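You operate a simulated robot arm through the tools that you are given. There is no shell and no other tool. Be economical: measure what you need, move in short steps, check, and stop when the job is done.

The job below is to be done with a simulated robot arm. You get a single attempt, and the scene is never put back.

Task
Open the drawer marked labels, take the teal tag marked river on the top of the steel table with grey legs and put it away in the inside of drawer marked labels and shut the labels again. Then take the teal plug with square grip on the top of the steel table with grey legs and put it away on the top of the steel bench with blue legs. Then take the block marked thirty and put it on the top of shelf marked hatch sill. Then close the drawer marked green waste. Then shut the drawer marked silver waste. Then take the medium card ring with teal band and leave it in the teal tray marked firm rims. Then take the stack of five small green plates and put it on the scorched blue plate with green band. Then take the leader bar marked one and put it on the deck of the shaker. Then press the yellow button marked zero metres two times. Then put the little striped blue bowl on the top of the bench with teal legs. Then open the drawer marked spacers, put the block marked fifty on the top of the wooden bench with blue legs away in the inside of drawer marked spacers and shut the spacers again. Then switch the green switch marked viewer off. Then put the thick card with grey grip on the top of the wooden bench with blue legs. The order counts. Set down upright: teal plug with square grip, leader bar marked one, block marked fifty.
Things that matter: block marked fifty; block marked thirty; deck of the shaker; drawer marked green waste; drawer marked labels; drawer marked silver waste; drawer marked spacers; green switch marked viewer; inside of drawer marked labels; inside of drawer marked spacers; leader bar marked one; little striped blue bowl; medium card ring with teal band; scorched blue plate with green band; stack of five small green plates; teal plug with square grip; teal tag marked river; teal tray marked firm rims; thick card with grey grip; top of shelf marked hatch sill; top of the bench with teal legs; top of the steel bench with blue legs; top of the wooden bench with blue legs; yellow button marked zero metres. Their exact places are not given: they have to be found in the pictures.

The check looks at the end state, three seconds after you hand in, the way a careful person would. Anything else that was tipped, shoved, dropped, spilled or broken makes it a failure.

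Robot
A 6-joint arm with a two-finger gripper on a trunk, on a base that drives. Base frame: it is fixed to the floor where the robot stands at the start and does not move with it; the origin is under the middle of the robot, x ahead of it, y to its left, z up. Units: m, degrees, N and s.
With the tool pointing down near the work surface it reaches from about 0.36 to 0.86 m from the robot's upright axis, wherever it stands. Its first joint turns from -166.0 to 166.0 degrees. Places, roughly: block marked fifty [-4.75, -4.5, 0.75]; block marked thirty [0.25, 0.5, 0.75]; deck of the shaker (22x19 cm) [-2.66, -0.1, 0.84]; drawer marked green waste [-0.5, -1.1, 0.5]; drawer marked labels [0.7, 0.1, 0.6]; drawer marked silver waste [-0.7, -1.3, 0.5]; drawer marked spacers [-7.2, 0.7, 0.7]; green switch marked viewer [-4.8, -4.1, 0.9]; inside of drawer marked labels [0.8, 0.2, 0.6]; inside of drawer marked spacers [-7.3, 0.8, 0.7]; leader bar marked one [-3, -3.25, 0.75]; little striped blue bowl (6x6x4 cm) [-4.2, -3.7, 0.9]; medium card ring with teal band (7x7x3 cm) [-4.1, -1.5, 0.8]; scorched blue plate with green ban (17x17x2 cm) [-5.1, -1.4, 0.9]; stack of five small green plates (13x13x5 cm) [-4.8, -1.7, 1.2]; teal plug with square grip (5x5x5 cm) [-3.3, -0.3, 0.8]; teal tag marked river [-3, 0.25, 0.75]; teal tray marked firm rims [-3.25, -0.5, 0.75]; thick card with grey grip (7x6x5 cm) [-5.9, -4.1, 0.8]; top of shelf marked hatch sill (29x16 cm) [-0.3, 1.28, 0.84]; top of the bench with teal legs [-2.8, -3.3, 0.8]; top of the steel bench with blue legs [-1.8, -2.2, 0.8]; top of the wooden bench with blue legs [-4.3, -4.1, 0.8]; yellow button marked zero metres [-3.2, -3.7, 1]. Payload 2.45 kg.
The tool frame sits at the grasp point between the pads (the TCP): z along the fingers, y along the line on which they close. The tips reach 0.02 m beyond it. Largest opening 0.14 m; the body of the gripper starts 0.168 m behind the TCP.
Orientation is that of the tool frame in the base frame, as a unit quaternion [w, x, y, z]. With the fingers straight down and closing along the base's y, the tool's x points along the base's -x, its y along +y and its z along -z.

Tools
- The arm moves only by the tool play_rows. Its argument "targets" is a list of rows, each a list of 7 numbers: the shift along the base's x, y, z in cm, then the turn, a rotation vector about the base's x, y, z in degrees, then the gripper command, from -1 (shut) to 1 (fully open), values between in proportion. In form: [[dx, dy, dz, rx, ry, rz, claw], ...]. A call has 1 to 20 rows; each row shifts and turns the commanded pose from where the row before left it. Each row takes 0.2 s and may step no farther than 0.05 m and 8.6 degrees from the row before; otherwise, or with a gripper value out of range, the whole call is refused. Where a pose cannot be reached the arm comes as near as it can. A force on the tool above 40 N (or 10 N above the force at the start of the call, whichever is more), or a blocked arm, ends the call early, and 0.2 s more pass. Each finger travels about 0.045 m/s and halts on what it meets, pressing with about 34 N; the grip force reading is that of the motor and also rises with nothing between the fingers. The clock runs only during rows and for 0.2 s after the last one: add rows that do not move to give the fingers time. The reply holds the time, the measured pose of the TCP, the force on the tool along the base axes, the opening and the grip force, in the units named above and with some noise, with the torque about the TCP (base axes, N m) and any sound that the robot's microphone picked up.
- Cameras (640 x 400 px; columns grow to the right, rows downward): "scene" is now at [0.0451, 0.0934, 1.8261]; the picture's right is [-0.82, -0.57, 0.00], its down [-0.53, 0.77, -0.36] and it looks along [0.21, -0.30, -0.93] (base axes); focal length 214 px, centre (320, 200). "wrist" rides on the gripper at [0.078, 0.011, -0.209] in the tool frame; the picture's right is [-0.14, 0.99, 0.00], its down [-0.92, -0.13, -0.37] and it looks along [-0.37, -0.05, 0.93] (tool axes); focal length 280 px, centre (320, 200).
- get_image(camera): a new picture of that camera. The clock stands still meanwhile.
- move_column(by): slides the trunk up (or, below 0, down) by that many m; the arm and the scene camera ride with it, the base frame stays. It gives what a move gives, with no picture.
- drive_base(legs): drives the robot by 1 to 6 legs, each [ahead, left, turn to the left] in m, m and degrees, along the robot's own axes; the way and the turn of a leg run together, so that a leg with both is an arc; at most 1.5 m and 180 degrees a leg. The arm and the cameras ride along, it lands a little off, and it stops where it bumps. It gives what a move gives.
- head_to(pan, tilt): turns the head with the scene camera to pan (to the left, within 143 degrees either way) and tilt (down, from -29 to 69), counted from straight ahead of the robot. It gives what a move gives.
- pixel_to_xyz(camera, pixels): for up to 12 pixels [column, row] of the newest picture of that camera ("zoom" is the newest enlarged one), the place [x, y, z] in the base frame of the surface seen there, good to about 0.002 m. The clock stands still meanwhile.
- inspect(camera, box): a new picture of the part [left, top, right, bottom] of that camera's present view, enlarged. The clock stands still meanwhile.
- finish_job(): hands the job in; it is judged then, once.

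Keep the steps short. Do not move on a guess: measure, check each grasp and each placing, and mend mistakes. In all there are 392 turns and 360 pictures (those below and enlarged ones count). Leave the gripper open and the arm clear of the work at the hand-in unless told otherwise, and finish with a single line.

The tools are called after ">>>" by a JSON object that holds its "method" and its "body". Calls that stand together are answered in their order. play_rows: Moves the arm, as the interface text tells. Its arguments: {"type":"object","properties":{"targets":{"type":"array","items":{"type":"array","items":{"type":"number"}}}},"required":["targets"]} The other tools are called the same way: move_column (by) slides the trunk up or down; drive_base (legs) drives the base; head_to (pan, tilt) turns the head that bears the scene camera; get_image (camera) takes a picture; pixel_to_xyz (camera, pixels) gives the place of the surface under pixels of a picture; inspect (camera, box) takes an enlarged picture of a part of a camera's view; finish_job () hands the job in.

At the start:

```text
clock: 0.0
tool_pos: [0.285, -0.4411, 1.1544]
ee_rot: [0.0, 0.0, 1.0, -0.001]
contact_force: [-0.3, -0.4, -0.5]
moment: [0.03, -0.02, -0.02]
opening: 0.1399
finger_force: 0.1
trunk travel left (down, up): [-0.1, 0.13]
robot x, y, heading: [-0.0053, 0.0004, 0.0]
head pan, tilt: [-55.3, 68.8]
```

scene: 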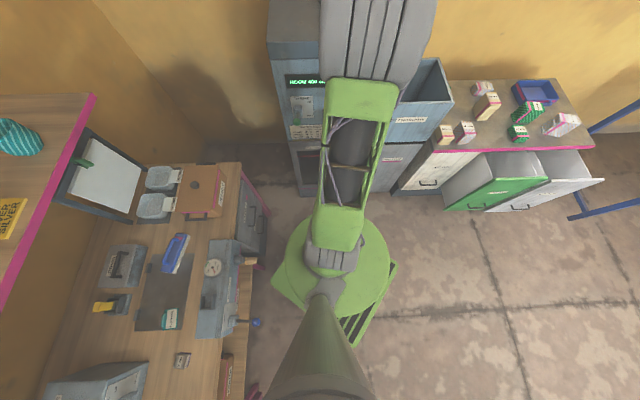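
wrist: 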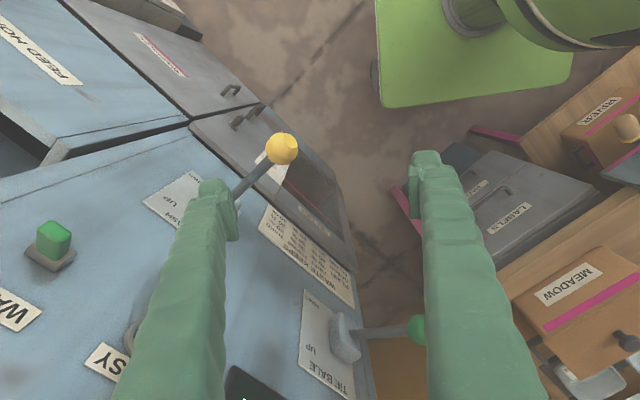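

I start by looking straight ahead towards the labels drawer.

>>> {"method": "head_to", "body": {"pan": 10, "tilt": 45}}

>>> {"method": "get_image", "body": {"camera": "scene"}}

```text
clock: 1.4
tool_pos: [0.2844, -0.4415, 1.1539]
ee_rot: [0.001, 0.001, 1.0, 0.0]
contact_force: [-0.3, -0.2, 1.0]
moment: [0.03, 0.01, 0.03]
opening: 0.1399
finger_force: 0.1
trunk travel left (down, up): [-0.1, 0.13]
robot x, y, heading: [-0.0003, -0.0005, -0.1]
head pan, tilt: [10.0, 45.0]
```

```text
357 pictures are left
```

scene: 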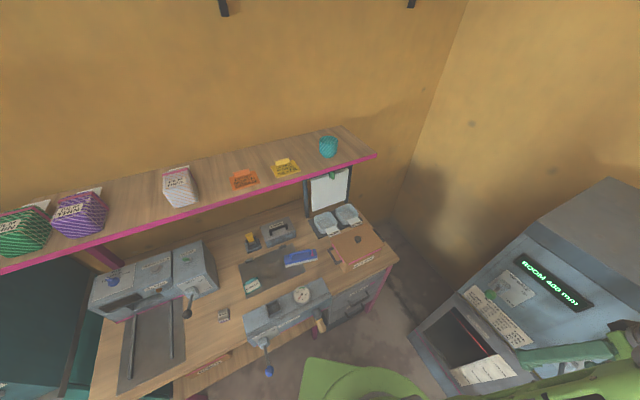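

>>> {"method": "inspect", "body": {"camera": "scene", "box": [200, 200, 440, 400]}}

>>> {"method": "get_image", "body": {"camera": "wrist"}}

```text
2.00 times, centred on (320, 300) of scene
```

zoom: 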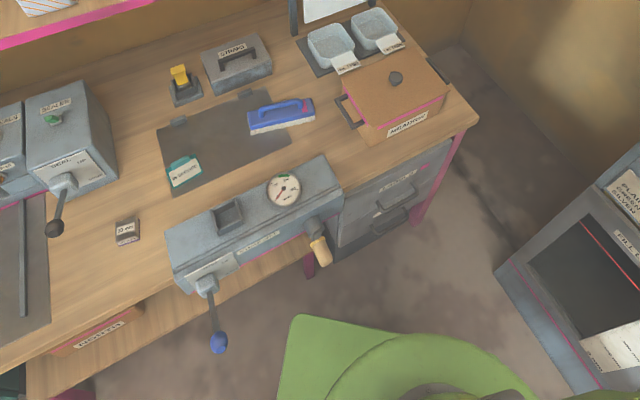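

```text
355 pictures are left
```

wrist: 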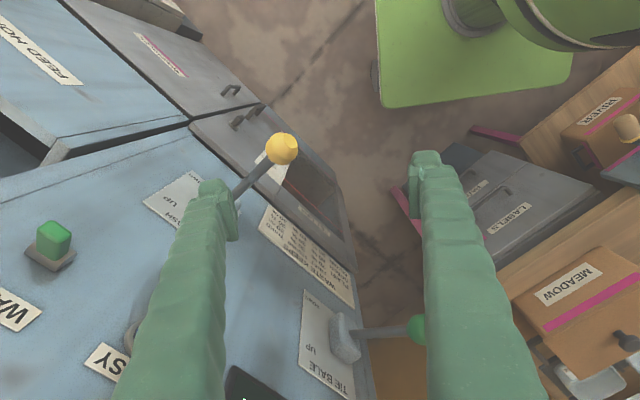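

The labels drawer seems to be at zoom (390,190), with two handles below it. I measure it.

>>> {"method": "inspect", "body": {"camera": "scene", "box": [310, 260, 390, 330]}}

>>> {"method": "inspect", "body": {"camera": "wrist", "box": [400, 130, 620, 270]}}

```text
5.71 times, centred on (350, 295) of scene
```

zoom: 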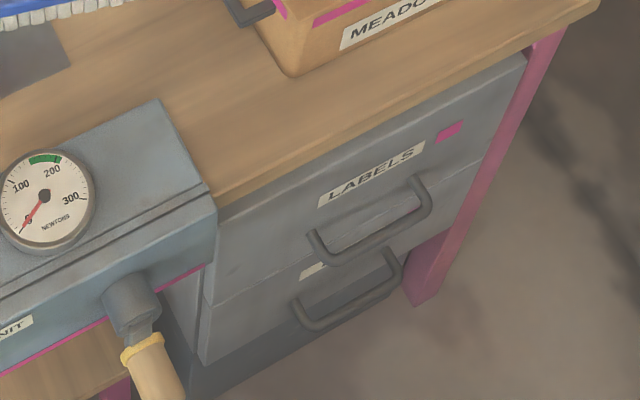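

```text
2.86 times, centred on (510, 200) of wrist
```

zoom: 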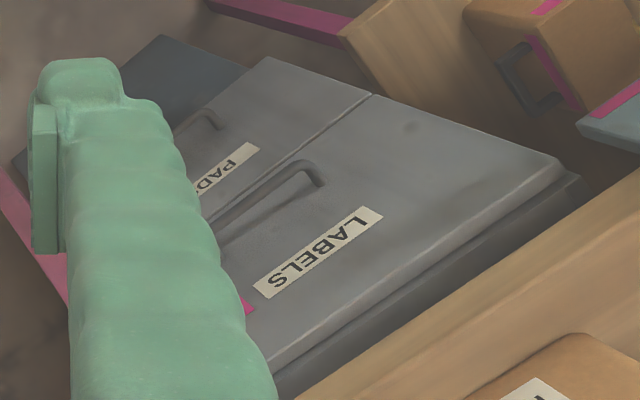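

>>> {"method": "inspect", "body": {"camera": "scene", "box": [310, 260, 390, 330]}}

>>> {"method": "pixel_to_xyz", "body": {"camera": "zoom", "pixels": [[318, 243], [375, 238], [427, 200], [416, 180], [320, 262], [300, 300], [390, 290], [220, 225], [520, 70], [370, 175], [600, 5], [270, 180]]}}

```text
5.71 times, centred on (350, 295) of scene
```

zoom: 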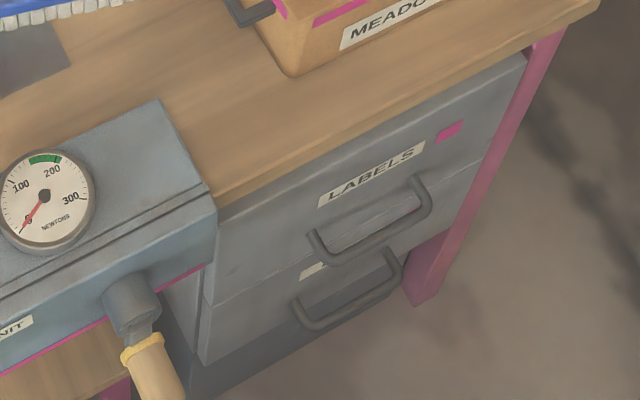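

```text
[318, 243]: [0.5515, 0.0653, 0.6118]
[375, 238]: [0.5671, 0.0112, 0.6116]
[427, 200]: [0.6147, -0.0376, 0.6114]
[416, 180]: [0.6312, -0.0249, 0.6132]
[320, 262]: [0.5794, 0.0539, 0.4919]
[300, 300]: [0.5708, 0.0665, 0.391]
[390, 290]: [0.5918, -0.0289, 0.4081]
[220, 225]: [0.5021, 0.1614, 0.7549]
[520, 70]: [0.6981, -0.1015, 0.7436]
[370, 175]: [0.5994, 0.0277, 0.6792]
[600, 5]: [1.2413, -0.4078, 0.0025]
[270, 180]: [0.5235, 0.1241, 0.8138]
```

>>> {"method": "pixel_to_xyz", "body": {"camera": "zoom", "pixels": [[340, 259], [355, 253], [385, 237], [405, 225], [235, 192], [400, 113], [500, 55], [235, 250], [330, 200], [420, 150], [470, 150], [300, 225]]}}

>>> {"method": "head_to", "body": {"pan": 0, "tilt": 69}}

>>> {"method": "get_image", "body": {"camera": "scene"}}

```text
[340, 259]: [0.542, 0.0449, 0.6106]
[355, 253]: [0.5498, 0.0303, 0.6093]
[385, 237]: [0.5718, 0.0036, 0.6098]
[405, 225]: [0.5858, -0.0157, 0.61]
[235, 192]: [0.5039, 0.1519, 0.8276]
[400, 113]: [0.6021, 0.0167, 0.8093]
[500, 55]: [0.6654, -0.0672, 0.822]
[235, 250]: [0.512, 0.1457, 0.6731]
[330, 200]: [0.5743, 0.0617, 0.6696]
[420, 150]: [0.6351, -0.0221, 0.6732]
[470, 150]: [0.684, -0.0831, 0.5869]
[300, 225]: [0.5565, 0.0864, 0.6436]
```

```text
clock: 2.2
tool_pos: [0.284, -0.4404, 1.1541]
ee_rot: [-0.001, 0.001, 1.0, -0.001]
contact_force: [0.2, 0.1, 0.3]
moment: [0.01, -0.04, 0.0]
opening: 0.1401
finger_force: 0.1
trunk travel left (down, up): [-0.1, 0.13]
robot x, y, heading: [0.0044, -0.0002, 0.2]
head pan, tilt: [0.0, 68.8]
```

```text
351 pictures are left
```

scene: 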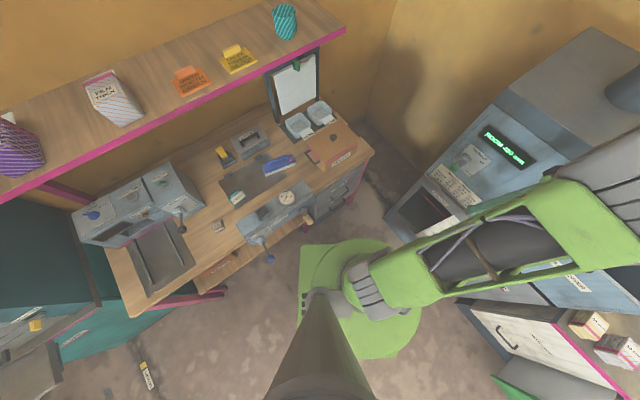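

The bar runs along about (0.59,-0.81), so the drawer opens towards (-0.81,-0.59). Before driving I look around the room.

>>> {"method": "head_to", "body": {"pan": 130, "tilt": 25}}

>>> {"method": "get_image", "body": {"camera": "scene"}}

>>> {"method": "head_to", "body": {"pan": -140, "tilt": 25}}

>>> {"method": "get_image", "body": {"camera": "scene"}}

```text
clock: 4.3
tool_pos: [0.2845, -0.4413, 1.1548]
ee_rot: [-0.001, 0.0, 1.0, 0.0]
contact_force: [-0.4, -0.2, -0.2]
moment: [0.0, -0.01, 0.0]
opening: 0.14
finger_force: 0.0
trunk travel left (down, up): [-0.1, 0.13]
robot x, y, heading: [0.0019, 0.0018, -0.3]
head pan, tilt: [130.0, 25.0]
```

```text
350 pictures are left
```

scene: 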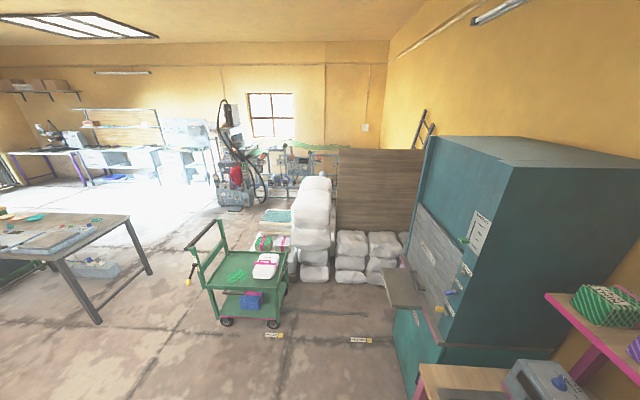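

```text
clock: 8.1
tool_pos: [0.2856, -0.4417, 1.1542]
ee_rot: [0.001, 0.0, 1.0, 0.0]
contact_force: [0.3, -0.1, 0.3]
moment: [0.03, -0.01, -0.01]
opening: 0.14
finger_force: 0.0
trunk travel left (down, up): [-0.1, 0.13]
robot x, y, heading: [-0.0004, -0.0016, 0.3]
head pan, tilt: [-140.0, 25.0]
```

```text
349 pictures are left
```

scene: 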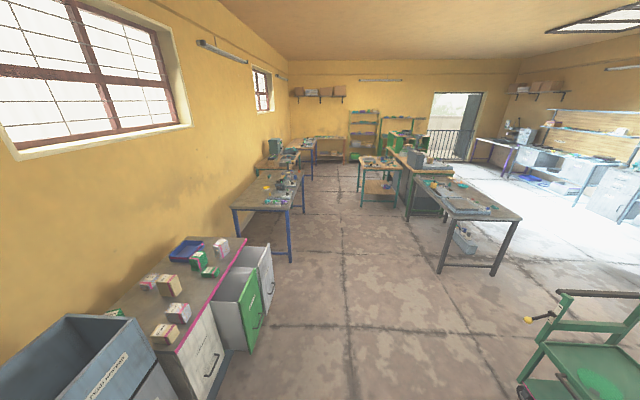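

>>> {"method": "pixel_to_xyz", "body": {"camera": "scene", "pixels": [[440, 270], [494, 275], [520, 222], [445, 220], [412, 180], [290, 260], [245, 235], [517, 378], [270, 250], [205, 330], [362, 205], [300, 170]]}}

>>> {"method": "inspect", "body": {"camera": "scene", "box": [220, 80, 530, 280]}}

```text
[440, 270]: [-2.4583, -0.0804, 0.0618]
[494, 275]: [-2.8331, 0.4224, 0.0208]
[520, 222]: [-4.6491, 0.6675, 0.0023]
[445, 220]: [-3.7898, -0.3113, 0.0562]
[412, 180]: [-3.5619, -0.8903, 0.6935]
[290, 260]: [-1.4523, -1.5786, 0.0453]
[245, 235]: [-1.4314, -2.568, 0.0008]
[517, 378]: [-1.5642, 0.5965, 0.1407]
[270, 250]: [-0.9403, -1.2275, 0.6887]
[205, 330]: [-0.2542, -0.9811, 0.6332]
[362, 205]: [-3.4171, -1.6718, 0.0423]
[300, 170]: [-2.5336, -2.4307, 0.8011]
```

```text
2.00 times, centred on (375, 180) of scene
```

zoom: 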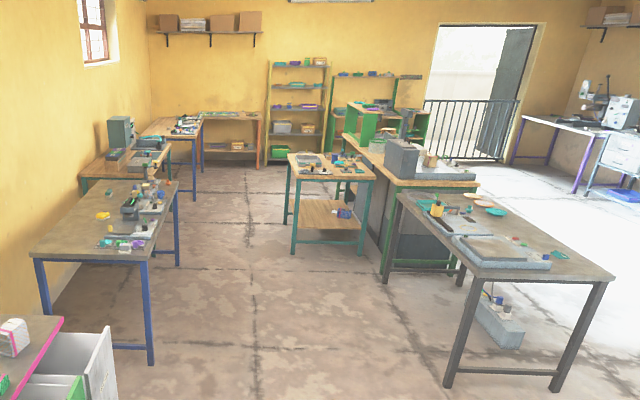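

I back off along the drawer's opening direction and turn to face it.

>>> {"method": "drive_base", "body": {"legs": [[-0.16, -0.12, 0], [0, 0, 36]]}}

>>> {"method": "head_to", "body": {"pan": 0, "tilt": 55}}

>>> {"method": "get_image", "body": {"camera": "scene"}}

```text
clock: 11.5
tool_pos: [0.3296, -0.3101, 1.1543]
ee_rot: [-0.001, -0.308, 0.952, 0.0]
contact_force: [-0.1, 0.7, -1.1]
moment: [-0.04, -0.01, 0.03]
opening: 0.1401
finger_force: 0.2
trunk travel left (down, up): [-0.1, 0.13]
robot x, y, heading: [-0.1574, -0.1185, 35.8]
head pan, tilt: [-140.0, 25.0]
```

```text
clock: 13.7
tool_pos: [0.3291, -0.3112, 1.154]
ee_rot: [0.001, -0.309, 0.951, 0.0]
contact_force: [0.0, 0.5, 0.0]
moment: [0.01, 0.0, -0.01]
opening: 0.1397
finger_force: 0.0
trunk travel left (down, up): [-0.1, 0.13]
robot x, y, heading: [-0.1635, -0.1224, 36.2]
head pan, tilt: [0.0, 55.0]
```

```text
347 pictures are left
```

scene: 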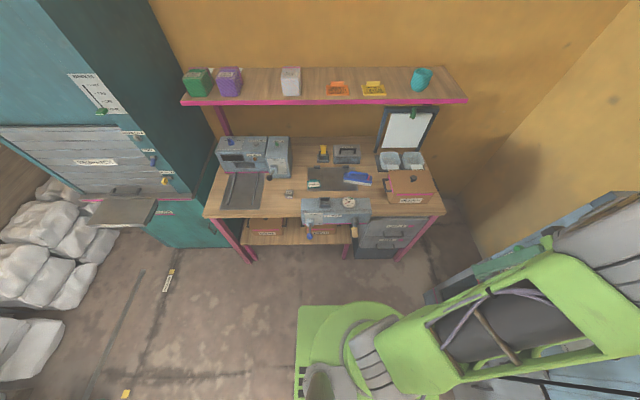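

I bring the gripper in front of the drawer and turn it so the fingers close vertically, tilted towards horizontal.

>>> {"method": "play_rows", "body": {"targets": [[0.65, 1.82, -1.4, 0, 0, -8.2, 0], [0.65, 1.82, -1.4, 0, 0, -8.2, 0], [0.65, 1.82, -1.4, 0, 0, -8.2, 0], [0.65, 1.82, -1.4, 0, 0, -8.2, 0], [0.65, 1.82, -1.4, 0, 0, -8.2, 0], [0.65, 1.82, -1.4, 0, 0, -8.2, 0], [0.65, 1.82, -1.4, 0, 0, -8.2, 0], [0.65, 1.82, -1.4, 0, 0, -8.2, 0], [0.65, 1.82, -1.4, 0, 0, -8.2, 0], [0.65, 1.82, -1.4, 0, 0, -8.2, 0], [0.65, 1.82, -1.4, 0, 0, -8, 0]]}}

>>> {"method": "play_rows", "body": {"targets": [[0, 0, -2, 4.9, -6.74, 0, 0], [0, 0, -2, 4.9, -6.74, 0, 0], [0, 0, -2, 4.9, -6.74, 0, 0], [0, 0, -2, 4.9, -6.74, 0, 0], [0, 0, -2, 4.9, -6.74, 0, 0], [0, 0, -2, 4.9, -6.74, 0, 0], [0, 0, -2, 4.9, -6.74, 0, 0], [0, 0, -2, 4.9, -6.74, 0, 0], [0, 0, -2, 4.9, -6.74, 0, 0], [0, 0, 0, 0, 0, 0, 0]]}}

>>> {"method": "get_image", "body": {"camera": "wrist"}}

>>> {"method": "get_image", "body": {"camera": "scene"}}

```text
clock: 16.1
tool_pos: [0.4018, -0.111, 0.9997]
ee_rot: [-0.001, 0.456, 0.89, -0.001]
contact_force: [0.5, 0.1, -0.2]
moment: [-0.03, 0.0, 0.0]
opening: 0.0702
finger_force: 0.2
trunk travel left (down, up): [-0.1, 0.13]
robot x, y, heading: [-0.1636, -0.1177, 35.8]
head pan, tilt: [0.0, 55.0]
```

```text
clock: 18.3
tool_pos: [0.4026, -0.1102, 0.8208]
ee_rot: [0.276, 0.361, 0.706, 0.544]
contact_force: [-0.7, 0.3, -0.2]
moment: [-0.04, 0.01, 0.0]
opening: 0.0701
finger_force: 0.0
trunk travel left (down, up): [-0.1, 0.13]
robot x, y, heading: [-0.1569, -0.1189, 35.8]
head pan, tilt: [0.0, 55.0]
```

```text
346 pictures are left
```

wrist: 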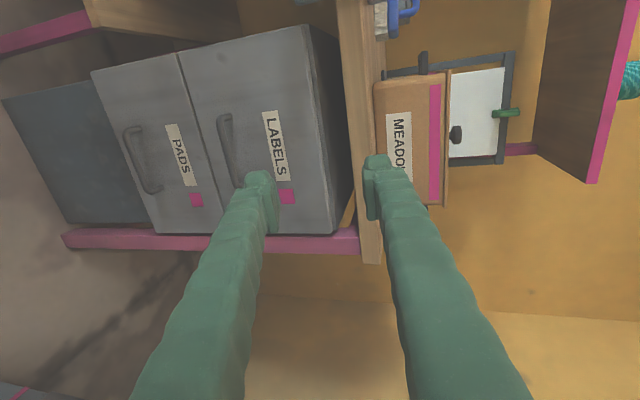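

```text
345 pictures are left
```

scene: 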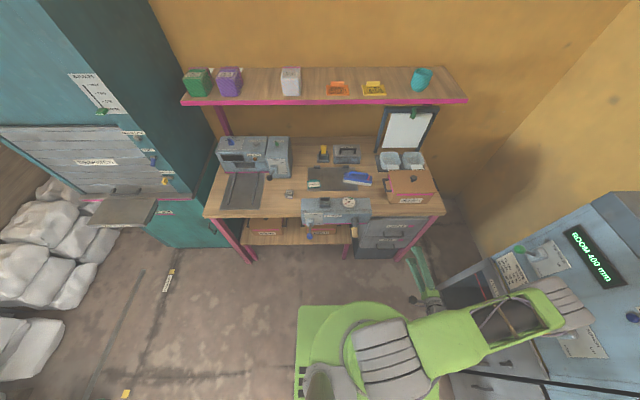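

The handle of labels shows in the wrist view at (222,120) to (240,185). I measure it.

>>> {"method": "pixel_to_xyz", "body": {"camera": "wrist", "pixels": [[224, 125], [227, 140], [232, 160], [238, 178], [265, 120], [280, 175], [213, 130], [250, 140]]}}

```text
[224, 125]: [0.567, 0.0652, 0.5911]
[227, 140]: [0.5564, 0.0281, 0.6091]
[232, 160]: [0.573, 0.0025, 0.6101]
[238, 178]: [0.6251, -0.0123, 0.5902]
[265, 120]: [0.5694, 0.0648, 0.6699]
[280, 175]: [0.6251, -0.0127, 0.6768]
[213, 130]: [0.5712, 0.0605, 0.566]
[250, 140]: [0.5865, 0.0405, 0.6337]
```

>>> {"method": "play_rows", "body": {"targets": [[1.3, 1.1, -4.2, 0, 0, 0, 0], [1.3, 1.1, -4.2, 0, 0, 0, 0], [1.3, 1.1, -4.2, 0, 0, 0, 0], [1.3, 1.1, -4.2, 0, 0, 0, 0], [1.3, 1.1, -4.2, 0, 0, 0, 0], [0, 0, 0, 0, 0, 0, 0]]}}

>>> {"method": "play_rows", "body": {"targets": [[2.4, 1.75, 0, 0, 0, 0, 0], [2.4, 1.75, 0, 0, 0, 0, 0], [2.4, 1.75, 0, 0, 0, 0, 0], [2.4, 1.75, 0, 0, 0, 0, 0], [0, 0, 0, 0, 0, 0, -1], [0, 0, 0, 0, 0, 0, -1], [0, 0, 0, 0, 0, 0, -1], [0, 0, 0, 0, 0, 0, -1], [0, 0, 0, 0, 0, 0, -1]]}}

>>> {"method": "get_image", "body": {"camera": "wrist"}}

```text
clock: 19.7
tool_pos: [0.4684, -0.0514, 0.6101]
ee_rot: [0.275, 0.361, 0.707, 0.542]
contact_force: [0.2, -0.5, 0.1]
moment: [-0.07, 0.01, -0.01]
opening: 0.0701
finger_force: 0.1
trunk travel left (down, up): [-0.1, 0.13]
robot x, y, heading: [-0.1589, -0.1199, 36.0]
head pan, tilt: [0.0, 55.0]
```

```text
clock: 21.7
tool_pos: [0.5616, 0.0141, 0.6057]
ee_rot: [0.274, 0.364, 0.708, 0.54]
contact_force: [3.6, -4.1, -27.6]
moment: [-0.44, -0.26, -0.24]
opening: 0.0082
finger_force: 34.6
trunk travel left (down, up): [-0.1, 0.13]
robot x, y, heading: [-0.1558, -0.1162, 35.9]
head pan, tilt: [0.0, 55.0]
```

```text
344 pictures are left
```

wrist: 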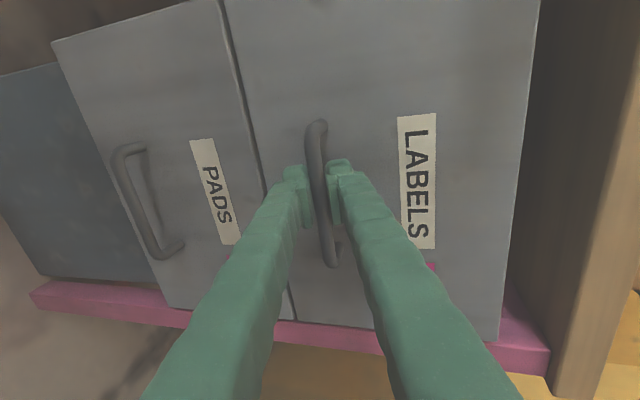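

The handle is held (opening 8 mm). I relieve the downward strain and pull.

>>> {"method": "play_rows", "body": {"targets": [[0, 0, -0.5, 0, 0, 0, -1], [-1.6, -1.17, 0, 0, 0, 0, -1], [-1.6, -1.17, 0, 0, 0, 0, -1], [-1.6, -1.17, 0, 0, 0, 0, -1], [-1.6, -1.17, 0, 0, 0, 0, -1], [0, 0, 0, 0, 0, 0, -1]]}}

```text
clock: 23.1
tool_pos: [0.4986, -0.0312, 0.6055]
ee_rot: [0.278, 0.361, 0.706, 0.543]
contact_force: [3.3, -4.2, 0.5]
moment: [-0.29, -0.24, 0.04]
opening: 0.0076
finger_force: 35.7
trunk travel left (down, up): [-0.1, 0.13]
robot x, y, heading: [-0.1596, -0.1219, 36.0]
head pan, tilt: [0.0, 55.0]
```

>>> {"method": "play_rows", "body": {"targets": [[-1.6, -1.17, 0, 0, 0, 0, -1], [-1.6, -1.17, 0, 0, 0, 0, -1], [-1.6, -1.17, 0, 0, 0, 0, -1], [-1.6, -1.17, 0, 0, 0, 0, -1], [-1.6, -1.17, 0, 0, 0, 0, -1], [-1.6, -1.17, 0, 0, 0, 0, -1], [-1.6, -1.17, 0, 0, 0, 0, -1], [-1.6, -1.17, 0, 0, 0, 0, -1], [0, 0, 0, 0, 0, 0, -1]]}}

>>> {"method": "get_image", "body": {"camera": "scene"}}

```text
clock: 25.1
tool_pos: [0.3697, -0.1277, 0.6049]
ee_rot: [0.276, 0.361, 0.706, 0.543]
contact_force: [8.4, -10.0, 1.1]
moment: [-0.46, -0.4, -0.32]
opening: 0.0077
finger_force: 35.5
trunk travel left (down, up): [-0.1, 0.13]
robot x, y, heading: [-0.1605, -0.1185, 36.1]
head pan, tilt: [0.0, 55.0]
```

```text
343 pictures are left
```

scene: 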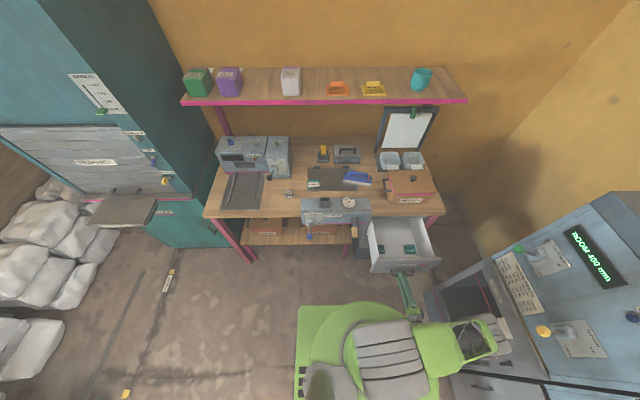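

It is open about 24 cm and shows two tags inside. I release and back off.

>>> {"method": "play_rows", "body": {"targets": [[0.2, -0.3, 0, 0, 0, 0, -0.2], [0, 0, 0, 0, 0, 0, -0.2], [0, 0, 0, 0, 0, 0, -0.2], [0, 0, 0, 0, 0, 0, -0.2], [-2, -1.5, 0, 0, 0, 0, -0.2], [-2, -1.5, 0, 0, 0, 0, -0.2], [-1, -0.7, 3, 0, 0, 0, -0.2], [0, 0, 5, -4.9, 6.74, 0, 0.3], [0, 0, 5, -4.9, 6.74, 0, 0.3], [0, 0, 5, -4.9, 6.74, 0, 0.3], [0, 0, 5, -4.9, 6.74, 0, 0.3], [0, 0, 5, -4.9, 6.74, 0, 0.3], [0, 0, 5, -4.9, 6.74, 0, 0.3], [0, 0, 5, -4.9, 6.74, 0, 0.3], [0, 0, 5, -4.9, 6.74, 0, 0.3], [0, 0, 5, -4.9, 6.74, 0, 0.3]]}}

>>> {"method": "inspect", "body": {"camera": "scene", "box": [340, 190, 460, 290]}}

```text
clock: 28.5
tool_pos: [0.3225, -0.1588, 1.0892]
ee_rot: [-0.004, 0.446, 0.895, 0.012]
contact_force: [-1.6, -5.1, -0.8]
moment: [0.82, -0.23, -0.02]
opening: 0.0909
finger_force: 0.1
trunk travel left (down, up): [-0.1, 0.13]
robot x, y, heading: [-0.1606, -0.1224, 36.0]
head pan, tilt: [0.0, 55.0]
```

```text
4.00 times, centred on (400, 240) of scene
```

zoom: 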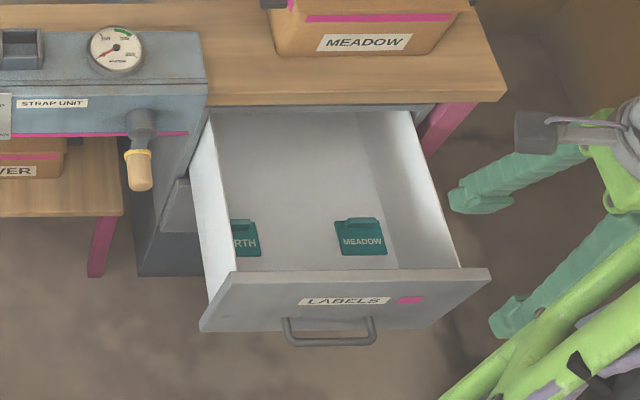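

>>> {"method": "pixel_to_xyz", "body": {"camera": "zoom", "pixels": [[290, 160], [300, 230], [360, 240], [245, 240], [230, 272], [460, 268], [340, 200], [490, 275], [205, 320], [410, 115], [450, 335]]}}

>>> {"method": "get_image", "body": {"camera": "wrist"}}

>>> {"method": "play_rows", "body": {"targets": [[0, 0, 0, 0, 0, 0, 0.3]]}}

```text
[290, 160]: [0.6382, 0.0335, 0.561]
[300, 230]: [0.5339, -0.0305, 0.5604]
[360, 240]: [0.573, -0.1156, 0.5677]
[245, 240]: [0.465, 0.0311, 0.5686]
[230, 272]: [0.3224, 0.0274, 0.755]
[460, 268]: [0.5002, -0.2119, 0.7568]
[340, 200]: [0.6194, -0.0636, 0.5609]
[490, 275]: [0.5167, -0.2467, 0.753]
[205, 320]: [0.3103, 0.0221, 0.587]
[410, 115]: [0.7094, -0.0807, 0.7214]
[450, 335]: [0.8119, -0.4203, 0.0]
```

```text
341 pictures are left
```

wrist: 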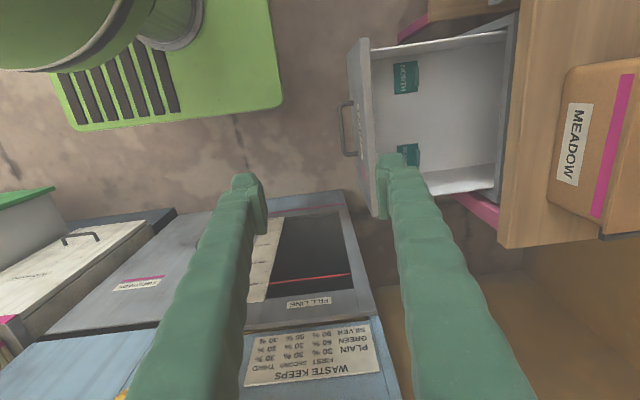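

```text
clock: 28.9
tool_pos: [0.3203, -0.1673, 1.0869]
ee_rot: [0.0, 0.455, 0.89, -0.001]
contact_force: [-0.1, 0.2, -0.6]
moment: [-0.01, 0.0, -0.02]
opening: 0.0909
finger_force: 0.0
trunk travel left (down, up): [-0.1, 0.13]
robot x, y, heading: [-0.1624, -0.122, 35.9]
head pan, tilt: [0.0, 55.0]
```

The drawer floor is at z 0.561; a free spot lies between the tags near (0.52,-0.04). Now I turn round and drive towards the grey-legged table.

>>> {"method": "drive_base", "body": {"legs": [[-0.1, 0, 0], [0, 0, 144], [1.1, 0, 0]]}}

>>> {"method": "head_to", "body": {"pan": 0, "tilt": 40}}

>>> {"method": "get_image", "body": {"camera": "scene"}}

```text
clock: 41.3
tool_pos: [-1.709, 0.0842, 1.0873]
ee_rot: [0.0, 0.721, -0.693, -0.001]
contact_force: [0.3, 0.8, -0.5]
moment: [-0.03, -0.04, -0.04]
opening: 0.0909
finger_force: 0.0
trunk travel left (down, up): [-0.1, 0.13]
robot x, y, heading: [-1.3314, -0.2224, -177.6]
head pan, tilt: [0.0, 55.0]
```

```text
clock: 42.1
tool_pos: [-1.7088, 0.0841, 1.0874]
ee_rot: [0.0, 0.721, -0.693, 0.001]
contact_force: [0.1, 0.2, -0.6]
moment: [0.02, -0.01, 0.01]
opening: 0.0909
finger_force: 0.0
trunk travel left (down, up): [-0.1, 0.13]
robot x, y, heading: [-1.3339, -0.2202, -177.7]
head pan, tilt: [0.0, 40.0]
```

```text
340 pictures are left
```

scene: 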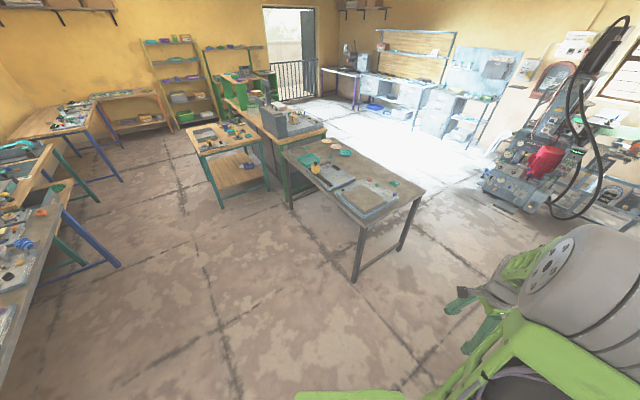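

>>> {"method": "inspect", "body": {"camera": "scene", "box": [270, 120, 430, 220]}}

>>> {"method": "pixel_to_xyz", "body": {"camera": "scene", "pixels": [[352, 280], [397, 250], [357, 223], [424, 192], [283, 148], [290, 205], [222, 205], [266, 188], [201, 155], [250, 165], [335, 136]]}}

```text
4.00 times, centred on (350, 170) of scene
```

zoom: 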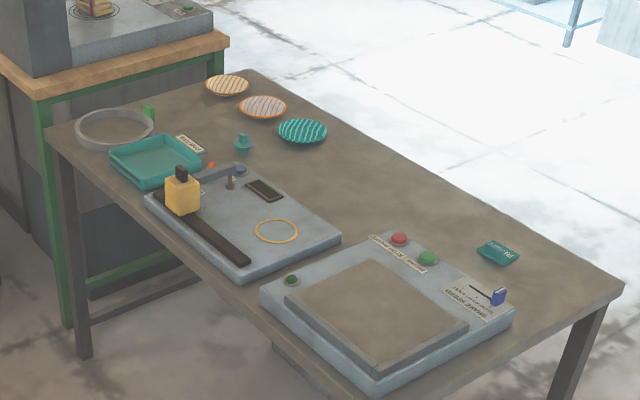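

```text
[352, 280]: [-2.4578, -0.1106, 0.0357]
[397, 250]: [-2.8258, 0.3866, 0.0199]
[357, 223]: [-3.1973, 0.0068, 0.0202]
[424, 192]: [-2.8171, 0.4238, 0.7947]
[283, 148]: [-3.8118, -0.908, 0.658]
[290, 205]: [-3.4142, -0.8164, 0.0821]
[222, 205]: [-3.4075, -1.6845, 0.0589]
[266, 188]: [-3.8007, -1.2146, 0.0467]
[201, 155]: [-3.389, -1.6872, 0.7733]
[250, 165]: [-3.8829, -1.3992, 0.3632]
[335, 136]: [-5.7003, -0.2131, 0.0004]
```

>>> {"method": "pixel_to_xyz", "body": {"camera": "zoom", "pixels": [[497, 252], [497, 243], [510, 258], [480, 250], [243, 138], [243, 150], [375, 310], [155, 170], [620, 288], [330, 385], [250, 75], [500, 300]]}}

>>> {"method": "inspect", "body": {"camera": "scene", "box": [300, 140, 400, 210]}}

```text
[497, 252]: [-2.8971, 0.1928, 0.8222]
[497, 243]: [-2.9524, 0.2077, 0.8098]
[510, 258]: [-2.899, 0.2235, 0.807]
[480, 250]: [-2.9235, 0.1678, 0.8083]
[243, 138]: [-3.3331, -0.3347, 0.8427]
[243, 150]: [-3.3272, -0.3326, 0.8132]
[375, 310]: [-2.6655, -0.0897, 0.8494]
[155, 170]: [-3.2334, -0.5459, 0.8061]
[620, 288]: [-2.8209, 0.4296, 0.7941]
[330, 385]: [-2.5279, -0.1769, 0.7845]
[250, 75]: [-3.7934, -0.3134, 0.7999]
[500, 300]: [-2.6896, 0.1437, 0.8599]
```

```text
5.71 times, centred on (350, 175) of scene
```

zoom: 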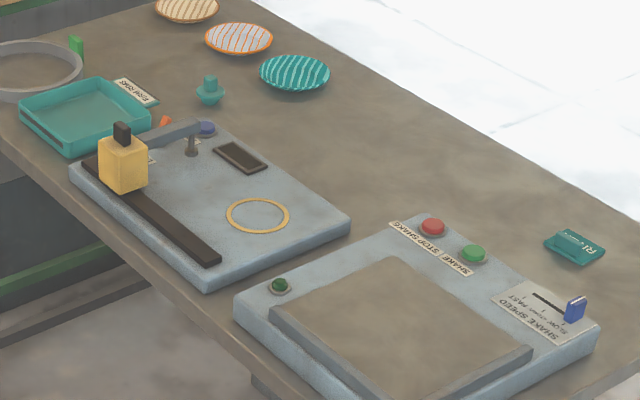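

The river tag lies at about (-2.92,0.195). I check the trolley to the right before driving.

>>> {"method": "head_to", "body": {"pan": -75, "tilt": 40}}

>>> {"method": "get_image", "body": {"camera": "scene"}}

```text
clock: 43.6
tool_pos: [-1.7085, 0.0842, 1.0882]
ee_rot: [0.0, 0.721, -0.693, 0.0]
contact_force: [0.2, 0.5, -0.3]
moment: [-0.01, 0.0, 0.02]
opening: 0.0911
finger_force: 0.0
trunk travel left (down, up): [-0.1, 0.13]
robot x, y, heading: [-1.3354, -0.2234, -177.6]
head pan, tilt: [-75.0, 40.0]
```

```text
337 pictures are left
```

scene: 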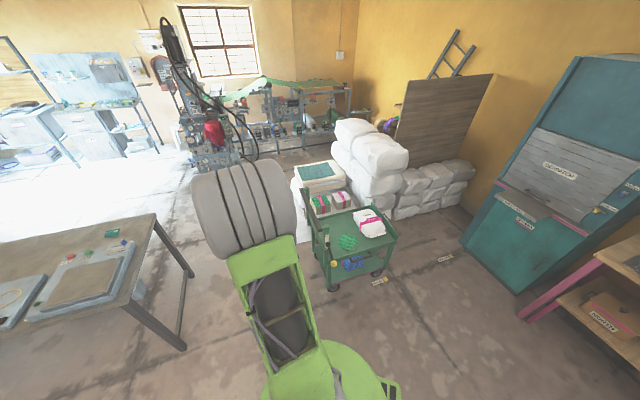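

>>> {"method": "pixel_to_xyz", "body": {"camera": "scene", "pixels": [[332, 288], [382, 270], [318, 225], [335, 262], [380, 280], [444, 258], [315, 185], [190, 345], [398, 237]]}}

```text
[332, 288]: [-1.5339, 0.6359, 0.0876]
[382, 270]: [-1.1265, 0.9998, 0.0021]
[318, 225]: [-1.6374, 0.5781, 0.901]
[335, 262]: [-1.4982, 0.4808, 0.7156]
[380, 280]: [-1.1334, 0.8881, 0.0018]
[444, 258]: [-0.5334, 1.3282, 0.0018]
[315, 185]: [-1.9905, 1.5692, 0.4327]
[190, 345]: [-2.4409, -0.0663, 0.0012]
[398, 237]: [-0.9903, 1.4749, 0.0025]
```

>>> {"method": "drive_base", "body": {"legs": [[0.848, -0.554, 0]]}}

>>> {"method": "head_to", "body": {"pan": 0, "tilt": 55}}

>>> {"method": "inspect", "body": {"camera": "scene", "box": [220, 100, 420, 225]}}

```text
clock: 48.9
tool_pos: [-2.5674, 0.624, 1.0874]
ee_rot: [0.0, 0.712, -0.702, 0.0]
contact_force: [-0.3, 0.1, 0.7]
moment: [0.01, -0.02, 0.0]
opening: 0.0908
finger_force: 0.1
trunk travel left (down, up): [-0.1, 0.13]
robot x, y, heading: [-2.1998, 0.3105, -179.1]
head pan, tilt: [-75.0, 40.0]
```

```text
clock: 50.4
tool_pos: [-2.568, 0.6244, 1.0868]
ee_rot: [0.0, 0.712, -0.702, 0.0]
contact_force: [0.1, 0.6, -0.5]
moment: [0.0, -0.01, -0.01]
opening: 0.0909
finger_force: 0.0
trunk travel left (down, up): [-0.1, 0.13]
robot x, y, heading: [-2.2024, 0.3056, -179.2]
head pan, tilt: [0.0, 55.0]
```

```text
3.20 times, centred on (320, 162) of scene
```

zoom: 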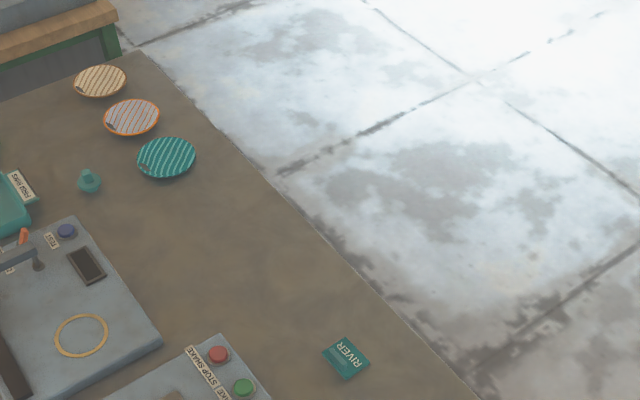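

>>> {"method": "inspect", "body": {"camera": "scene", "box": [310, 195, 350, 225]}}

>>> {"method": "pixel_to_xyz", "body": {"camera": "zoom", "pixels": [[320, 200], [280, 200], [200, 170], [250, 120], [300, 100], [400, 250], [330, 300], [220, 210]]}}

```text
13.33 times, centred on (330, 210) of scene
```

zoom: 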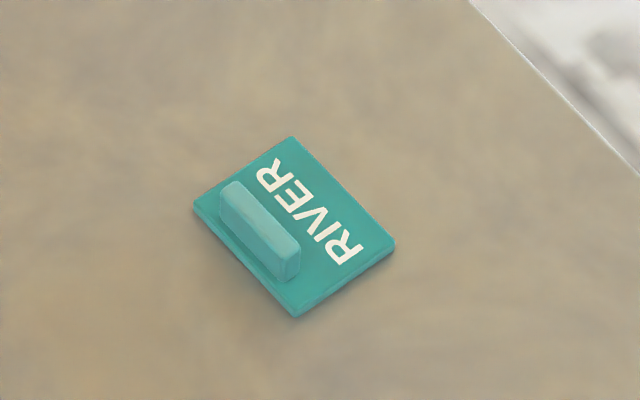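

```text
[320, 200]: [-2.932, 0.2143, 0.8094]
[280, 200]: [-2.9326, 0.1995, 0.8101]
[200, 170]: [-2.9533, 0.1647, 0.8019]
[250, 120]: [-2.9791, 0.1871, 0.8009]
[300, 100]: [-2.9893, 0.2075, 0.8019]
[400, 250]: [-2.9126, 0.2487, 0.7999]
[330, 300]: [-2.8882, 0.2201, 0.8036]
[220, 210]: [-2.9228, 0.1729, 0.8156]
```

The tag has a grip ridge from (235,190) to (288,262) in the zoom. I measure it.

>>> {"method": "pixel_to_xyz", "body": {"camera": "zoom", "pixels": [[233, 187], [260, 220], [290, 250], [247, 208], [275, 240], [290, 145], [385, 240], [300, 310], [198, 210]]}}

```text
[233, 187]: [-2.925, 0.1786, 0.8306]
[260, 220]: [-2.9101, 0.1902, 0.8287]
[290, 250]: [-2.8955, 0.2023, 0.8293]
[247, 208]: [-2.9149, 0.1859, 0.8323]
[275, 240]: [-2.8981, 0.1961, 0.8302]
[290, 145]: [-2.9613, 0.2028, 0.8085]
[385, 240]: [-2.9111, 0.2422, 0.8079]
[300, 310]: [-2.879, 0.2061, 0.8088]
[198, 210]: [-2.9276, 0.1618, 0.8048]
```

>>> {"method": "play_rows", "body": {"targets": [[-2.85, -3.62, -1.3, 0, 0, -4.325, -0.1], [-2.85, -3.62, -1.3, 0, 0, -4.325, -0.1], [-2.85, -3.62, -1.3, 0, 0, -4.325, -0.1], [-2.85, -3.62, -1.3, 0, 0, -4.325, -0.1], [-2.85, -3.62, -1.3, 0, 0, -4.325, -0.1], [-2.85, -3.62, -1.3, 0, 0, -4.325, -0.1], [-2.85, -3.62, -1.3, 0, 0, -4.325, -0.1], [-2.85, -3.62, -1.3, 0, 0, -4.325, -0.1], [-2.85, -3.62, -1.3, 0, 0, -4.325, -0.1], [-2.85, -3.62, -1.3, 0, 0, -4.325, -0.1], [-2.85, -3.62, -1.3, 0, 0, -4.325, -0.1], [-2.85, -3.62, -1.3, 0, 0, -4.325, -0.1], [0, 0, 0, 0, 0, 0, -0.1]]}}

>>> {"method": "get_image", "body": {"camera": "wrist"}}

```text
clock: 53.2
tool_pos: [-2.9103, 0.1893, 0.9305]
ee_rot: [0.0, -0.331, 0.944, 0.001]
contact_force: [-0.5, -0.2, 0.0]
moment: [-0.02, 0.0, -0.04]
opening: 0.0631
finger_force: 0.0
trunk travel left (down, up): [-0.1, 0.13]
robot x, y, heading: [-2.1997, 0.3074, -179.2]
head pan, tilt: [0.0, 55.0]
```

```text
334 pictures are left
```

wrist: 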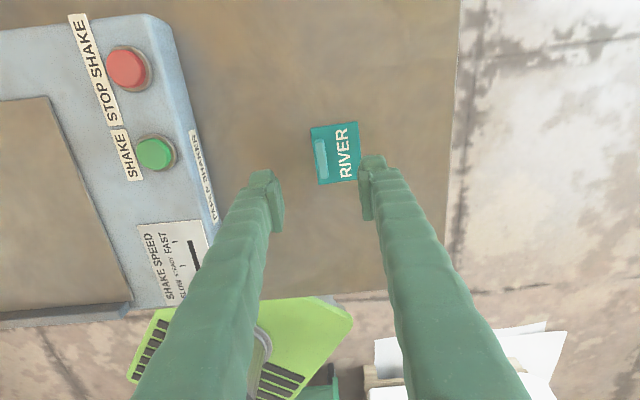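

Aligned. I descend and grip the ridge.

>>> {"method": "play_rows", "body": {"targets": [[0, 0, -3.3, 0, 0, 0, -0.3], [0, 0, -3.3, 0, 0, 0, -0.3], [0, 0.1, -3.2, 0, 0, 0, -0.3], [0, 0, 0, 0, 0, 0, -1], [0, 0, 0, 0, 0, 0, -1], [0, 0, 0, 0, 0, 0, -1], [0, 0, 0, 0, 0, 0, -1]]}}

>>> {"method": "get_image", "body": {"camera": "wrist"}}

```text
clock: 54.8
tool_pos: [-2.9108, 0.1911, 0.8339]
ee_rot: [-0.001, -0.332, 0.943, -0.001]
contact_force: [-0.6, 0.5, 0.5]
moment: [0.03, 0.04, -0.01]
opening: 0.0094
finger_force: 34.3
trunk travel left (down, up): [-0.1, 0.13]
robot x, y, heading: [-2.2006, 0.3095, -179.4]
head pan, tilt: [0.0, 55.0]
```

```text
333 pictures are left
```

wrist: 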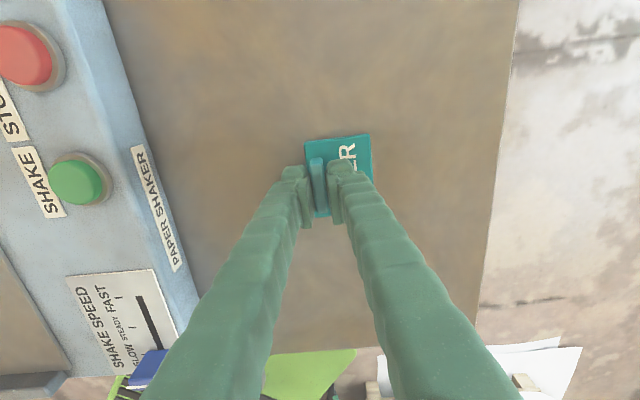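

Held (9 mm). I lift and draw the arm in.

>>> {"method": "play_rows", "body": {"targets": [[0, 0, 3, 0, 0, 0, -1], [0, 0, 5, 0, 0, 0, -1], [0, 0, 5, 0, 0, 0, -1], [0, 0, 5, 0, 0, 0, -1], [0, 0, 5, 0, 0, 0, -1], [0, 0, 3, 0, 0, 0, -1], [4.5, 0.7, 0, 0, 0, 0, -1], [4.5, 0.7, 0, 0, 0, 0, -1], [4.5, 0.7, 0, 0, 0, 0, -1], [4.5, 0.7, 0, 0, 0, 0, -1], [4.5, 0.7, 0, 0, 0, 0, -1]]}}

>>> {"method": "get_image", "body": {"camera": "wrist"}}

```text
clock: 57.2
tool_pos: [-2.6836, 0.2275, 1.0926]
ee_rot: [0.0, -0.332, 0.943, 0.0]
contact_force: [0.6, 0.9, 0.5]
moment: [-0.01, 0.02, -0.01]
opening: 0.0001
finger_force: 29.5
trunk travel left (down, up): [-0.1, 0.13]
robot x, y, heading: [-2.2017, 0.3086, -179.3]
head pan, tilt: [0.0, 55.0]
```

```text
332 pictures are left
```

wrist: 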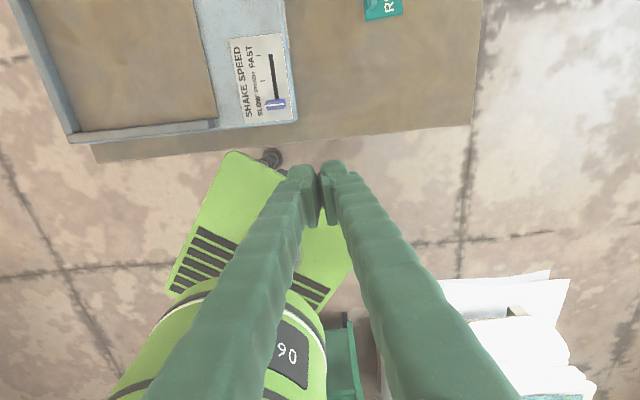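

The tag slipped out and stays on the table. I look at where it lies now.

>>> {"method": "inspect", "body": {"camera": "scene", "box": [310, 195, 350, 225]}}

>>> {"method": "pixel_to_xyz", "body": {"camera": "zoom", "pixels": [[233, 187], [260, 220], [290, 250], [290, 145], [385, 240], [300, 310], [198, 210]]}}

```text
13.33 times, centred on (330, 210) of scene
```

zoom: 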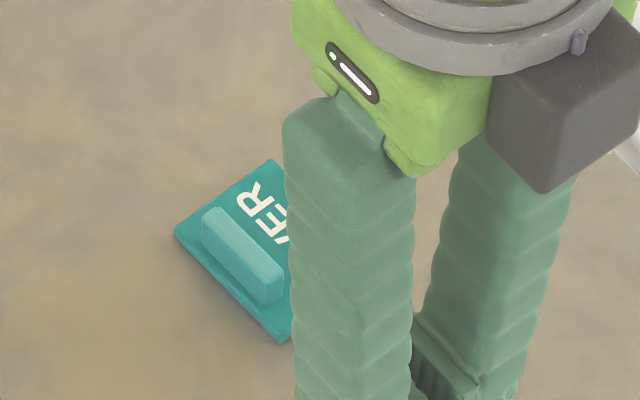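

```text
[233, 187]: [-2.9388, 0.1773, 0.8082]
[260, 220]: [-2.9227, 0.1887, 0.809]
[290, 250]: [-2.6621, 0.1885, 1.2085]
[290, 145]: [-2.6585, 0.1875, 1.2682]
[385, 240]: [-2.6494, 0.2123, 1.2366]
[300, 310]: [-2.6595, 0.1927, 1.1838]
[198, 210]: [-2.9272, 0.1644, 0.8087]
```

>>> {"method": "pixel_to_xyz", "body": {"camera": "zoom", "pixels": [[212, 216], [240, 247], [268, 280], [225, 232], [255, 265], [215, 245], [262, 298]]}}

```text
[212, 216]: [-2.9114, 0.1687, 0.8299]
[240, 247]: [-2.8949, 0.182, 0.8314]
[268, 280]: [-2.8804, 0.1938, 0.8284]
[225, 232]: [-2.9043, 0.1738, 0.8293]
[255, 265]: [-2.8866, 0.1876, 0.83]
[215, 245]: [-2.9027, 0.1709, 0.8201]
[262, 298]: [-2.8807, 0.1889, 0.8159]
```

I go back over it, descend a little lower, grip, and lift slowly.

>>> {"method": "play_rows", "body": {"targets": [[-4.25, -0.93, 0, 0, 0, 0, -0.3], [-4.25, -0.93, 0, 0, 0, 0, -0.3], [-4.25, -0.93, 0, 0, 0, 0, -0.3], [-4.25, -0.93, 0, 0, 0, 0, -0.3], [-4.25, -0.93, 0, 0, 0, 0, -0.3], [0, 0, -4.5, 0, 0, 0, -0.3], [0, 0, -4.5, 0, 0, 0, -0.3], [0, 0, -4.5, 0, 0, 0, -0.3], [0, 0, -4.5, 0, 0, 0, -0.3], [0, 0, -4.5, 0, 0, 0, -0.3], [0, 0, -2, 0, 0, 0, -0.3], [0, 0, -1.5, 0, 0, 0, -0.3], [0, 0, -0.4, 0, 0, 0, -0.3], [0, 0, 0, 0, 0, 0, -1], [0, 0, 0, 0, 0, 0, -1], [0, 0, 0, 0, 0, 0, -1], [0, 0, 0, 0, 0, 0, -1], [0, 0, 0, 0, 0, 0, -1]]}}

>>> {"method": "play_rows", "body": {"targets": [[0, 0, 0.5, 0, 0, 0, -1], [0, 0, 0.5, 0, 0, 0, -1], [0, 0, 0.5, 0, 0, 0, -1], [0, 0, 0.5, 0, 0, 0, -1], [0, 0, 1, 0, 0, 0, -1], [0, 0, 1, 0, 0, 0, -1]]}}

>>> {"method": "get_image", "body": {"camera": "wrist"}}

```text
clock: 61.0
tool_pos: [-2.8961, 0.1793, 0.8298]
ee_rot: [0.0, -0.332, 0.943, 0.0]
contact_force: [-0.6, -0.3, 1.1]
moment: [0.02, -0.03, 0.01]
opening: 0.0094
finger_force: 34.0
trunk travel left (down, up): [-0.1, 0.13]
robot x, y, heading: [-2.2016, 0.3088, -179.4]
head pan, tilt: [0.0, 55.0]
```

```text
clock: 62.4
tool_pos: [-2.8959, 0.1788, 0.8704]
ee_rot: [0.0, -0.333, 0.943, -0.001]
contact_force: [0.3, 0.5, -1.1]
moment: [-0.02, 0.01, 0.01]
opening: 0.0092
finger_force: 34.2
trunk travel left (down, up): [-0.1, 0.13]
robot x, y, heading: [-2.2029, 0.3097, -179.2]
head pan, tilt: [0.0, 55.0]
```

```text
330 pictures are left
```

wrist: 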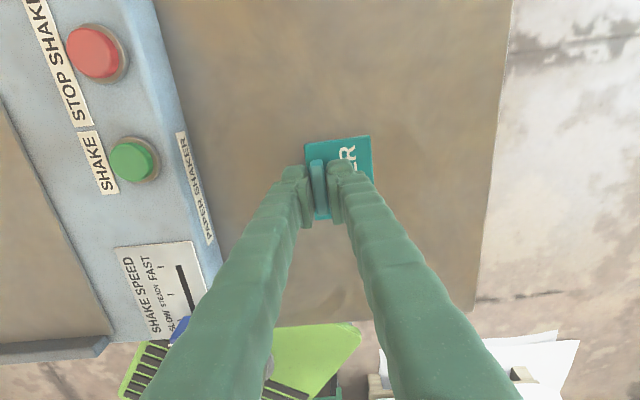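

Held. I lift further gently and draw in.

>>> {"method": "play_rows", "body": {"targets": [[0, 0, 1.5, 0, 0, 0, -1], [0, 0, 2, 0, 0, 0, -1], [0, 0, 2, 0, 0, 0, -1], [0, 0, 2, 0, 0, 0, -1], [0, 0, 2, 0, 0, 0, -1], [0, 0, 2, 0, 0, 0, -1], [0, 0, 2, 0, 0, 0, -1], [0, 0, 2, 0, 0, 0, -1], [0, 0, 2, 0, 0, 0, -1], [0, 0, 2, 0, 0, 0, -1], [2, 0.3, 1, 0, 0, 0, -1], [2, 0.3, 0, 0, 0, 0, -1], [2, 0.3, 0, 0, 0, 0, -1], [2, 0.3, 0, 0, 0, 0, -1], [2, 0.3, 0, 0, 0, 0, -1], [2, 0.3, 0, 0, 0, 0, -1], [2, 0.3, 0, 0, 0, 0, -1], [2, 0.3, 0, 0, 0, 0, -1], [2, 0.3, 0, 0, 0, 0, -1], [2, 0.3, 0, 0, 0, 0, -1]]}}

```text
clock: 66.6
tool_pos: [-2.6971, 0.2083, 1.0742]
ee_rot: [0.0, -0.333, 0.943, 0.0]
contact_force: [-0.1, 0.2, 0.0]
moment: [0.0, 0.03, 0.01]
opening: 0.0095
finger_force: 34.7
trunk travel left (down, up): [-0.1, 0.13]
robot x, y, heading: [-2.2011, 0.3026, -179.3]
head pan, tilt: [0.0, 55.0]
```

>>> {"method": "drive_base", "body": {"legs": [[-0.894, 0.536, 0], [-1.04, 0, 0], [0, 0, -144.7]]}}

>>> {"method": "get_image", "body": {"camera": "scene"}}

```text
clock: 82.8
tool_pos: [0.0775, 0.2036, 1.0747]
ee_rot: [0.0, 0.794, 0.608, -0.001]
contact_force: [0.1, 0.2, -0.6]
moment: [-0.02, 0.0, 0.02]
opening: 0.0093
finger_force: 34.3
trunk travel left (down, up): [-0.1, 0.13]
robot x, y, heading: [-0.2588, -0.1731, 37.1]
head pan, tilt: [0.0, 55.0]
```

```text
329 pictures are left
```

scene: 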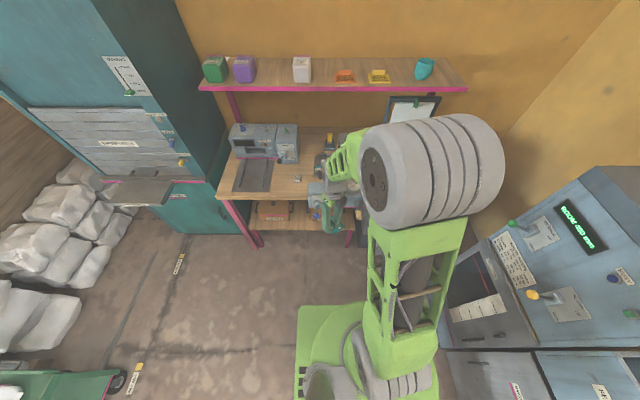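

Still held. I close the last 10 cm.

>>> {"method": "drive_base", "body": {"legs": [[0.1, 0, 0]]}}

```text
clock: 84.0
tool_pos: [0.1574, 0.2636, 1.0718]
ee_rot: [0.001, 0.793, 0.609, -0.001]
contact_force: [0.9, 0.0, 0.3]
moment: [-0.04, 0.08, -0.03]
opening: 0.0094
finger_force: 33.5
trunk travel left (down, up): [-0.1, 0.13]
robot x, y, heading: [-0.1851, -0.1127, 36.9]
head pan, tilt: [0.0, 55.0]
```

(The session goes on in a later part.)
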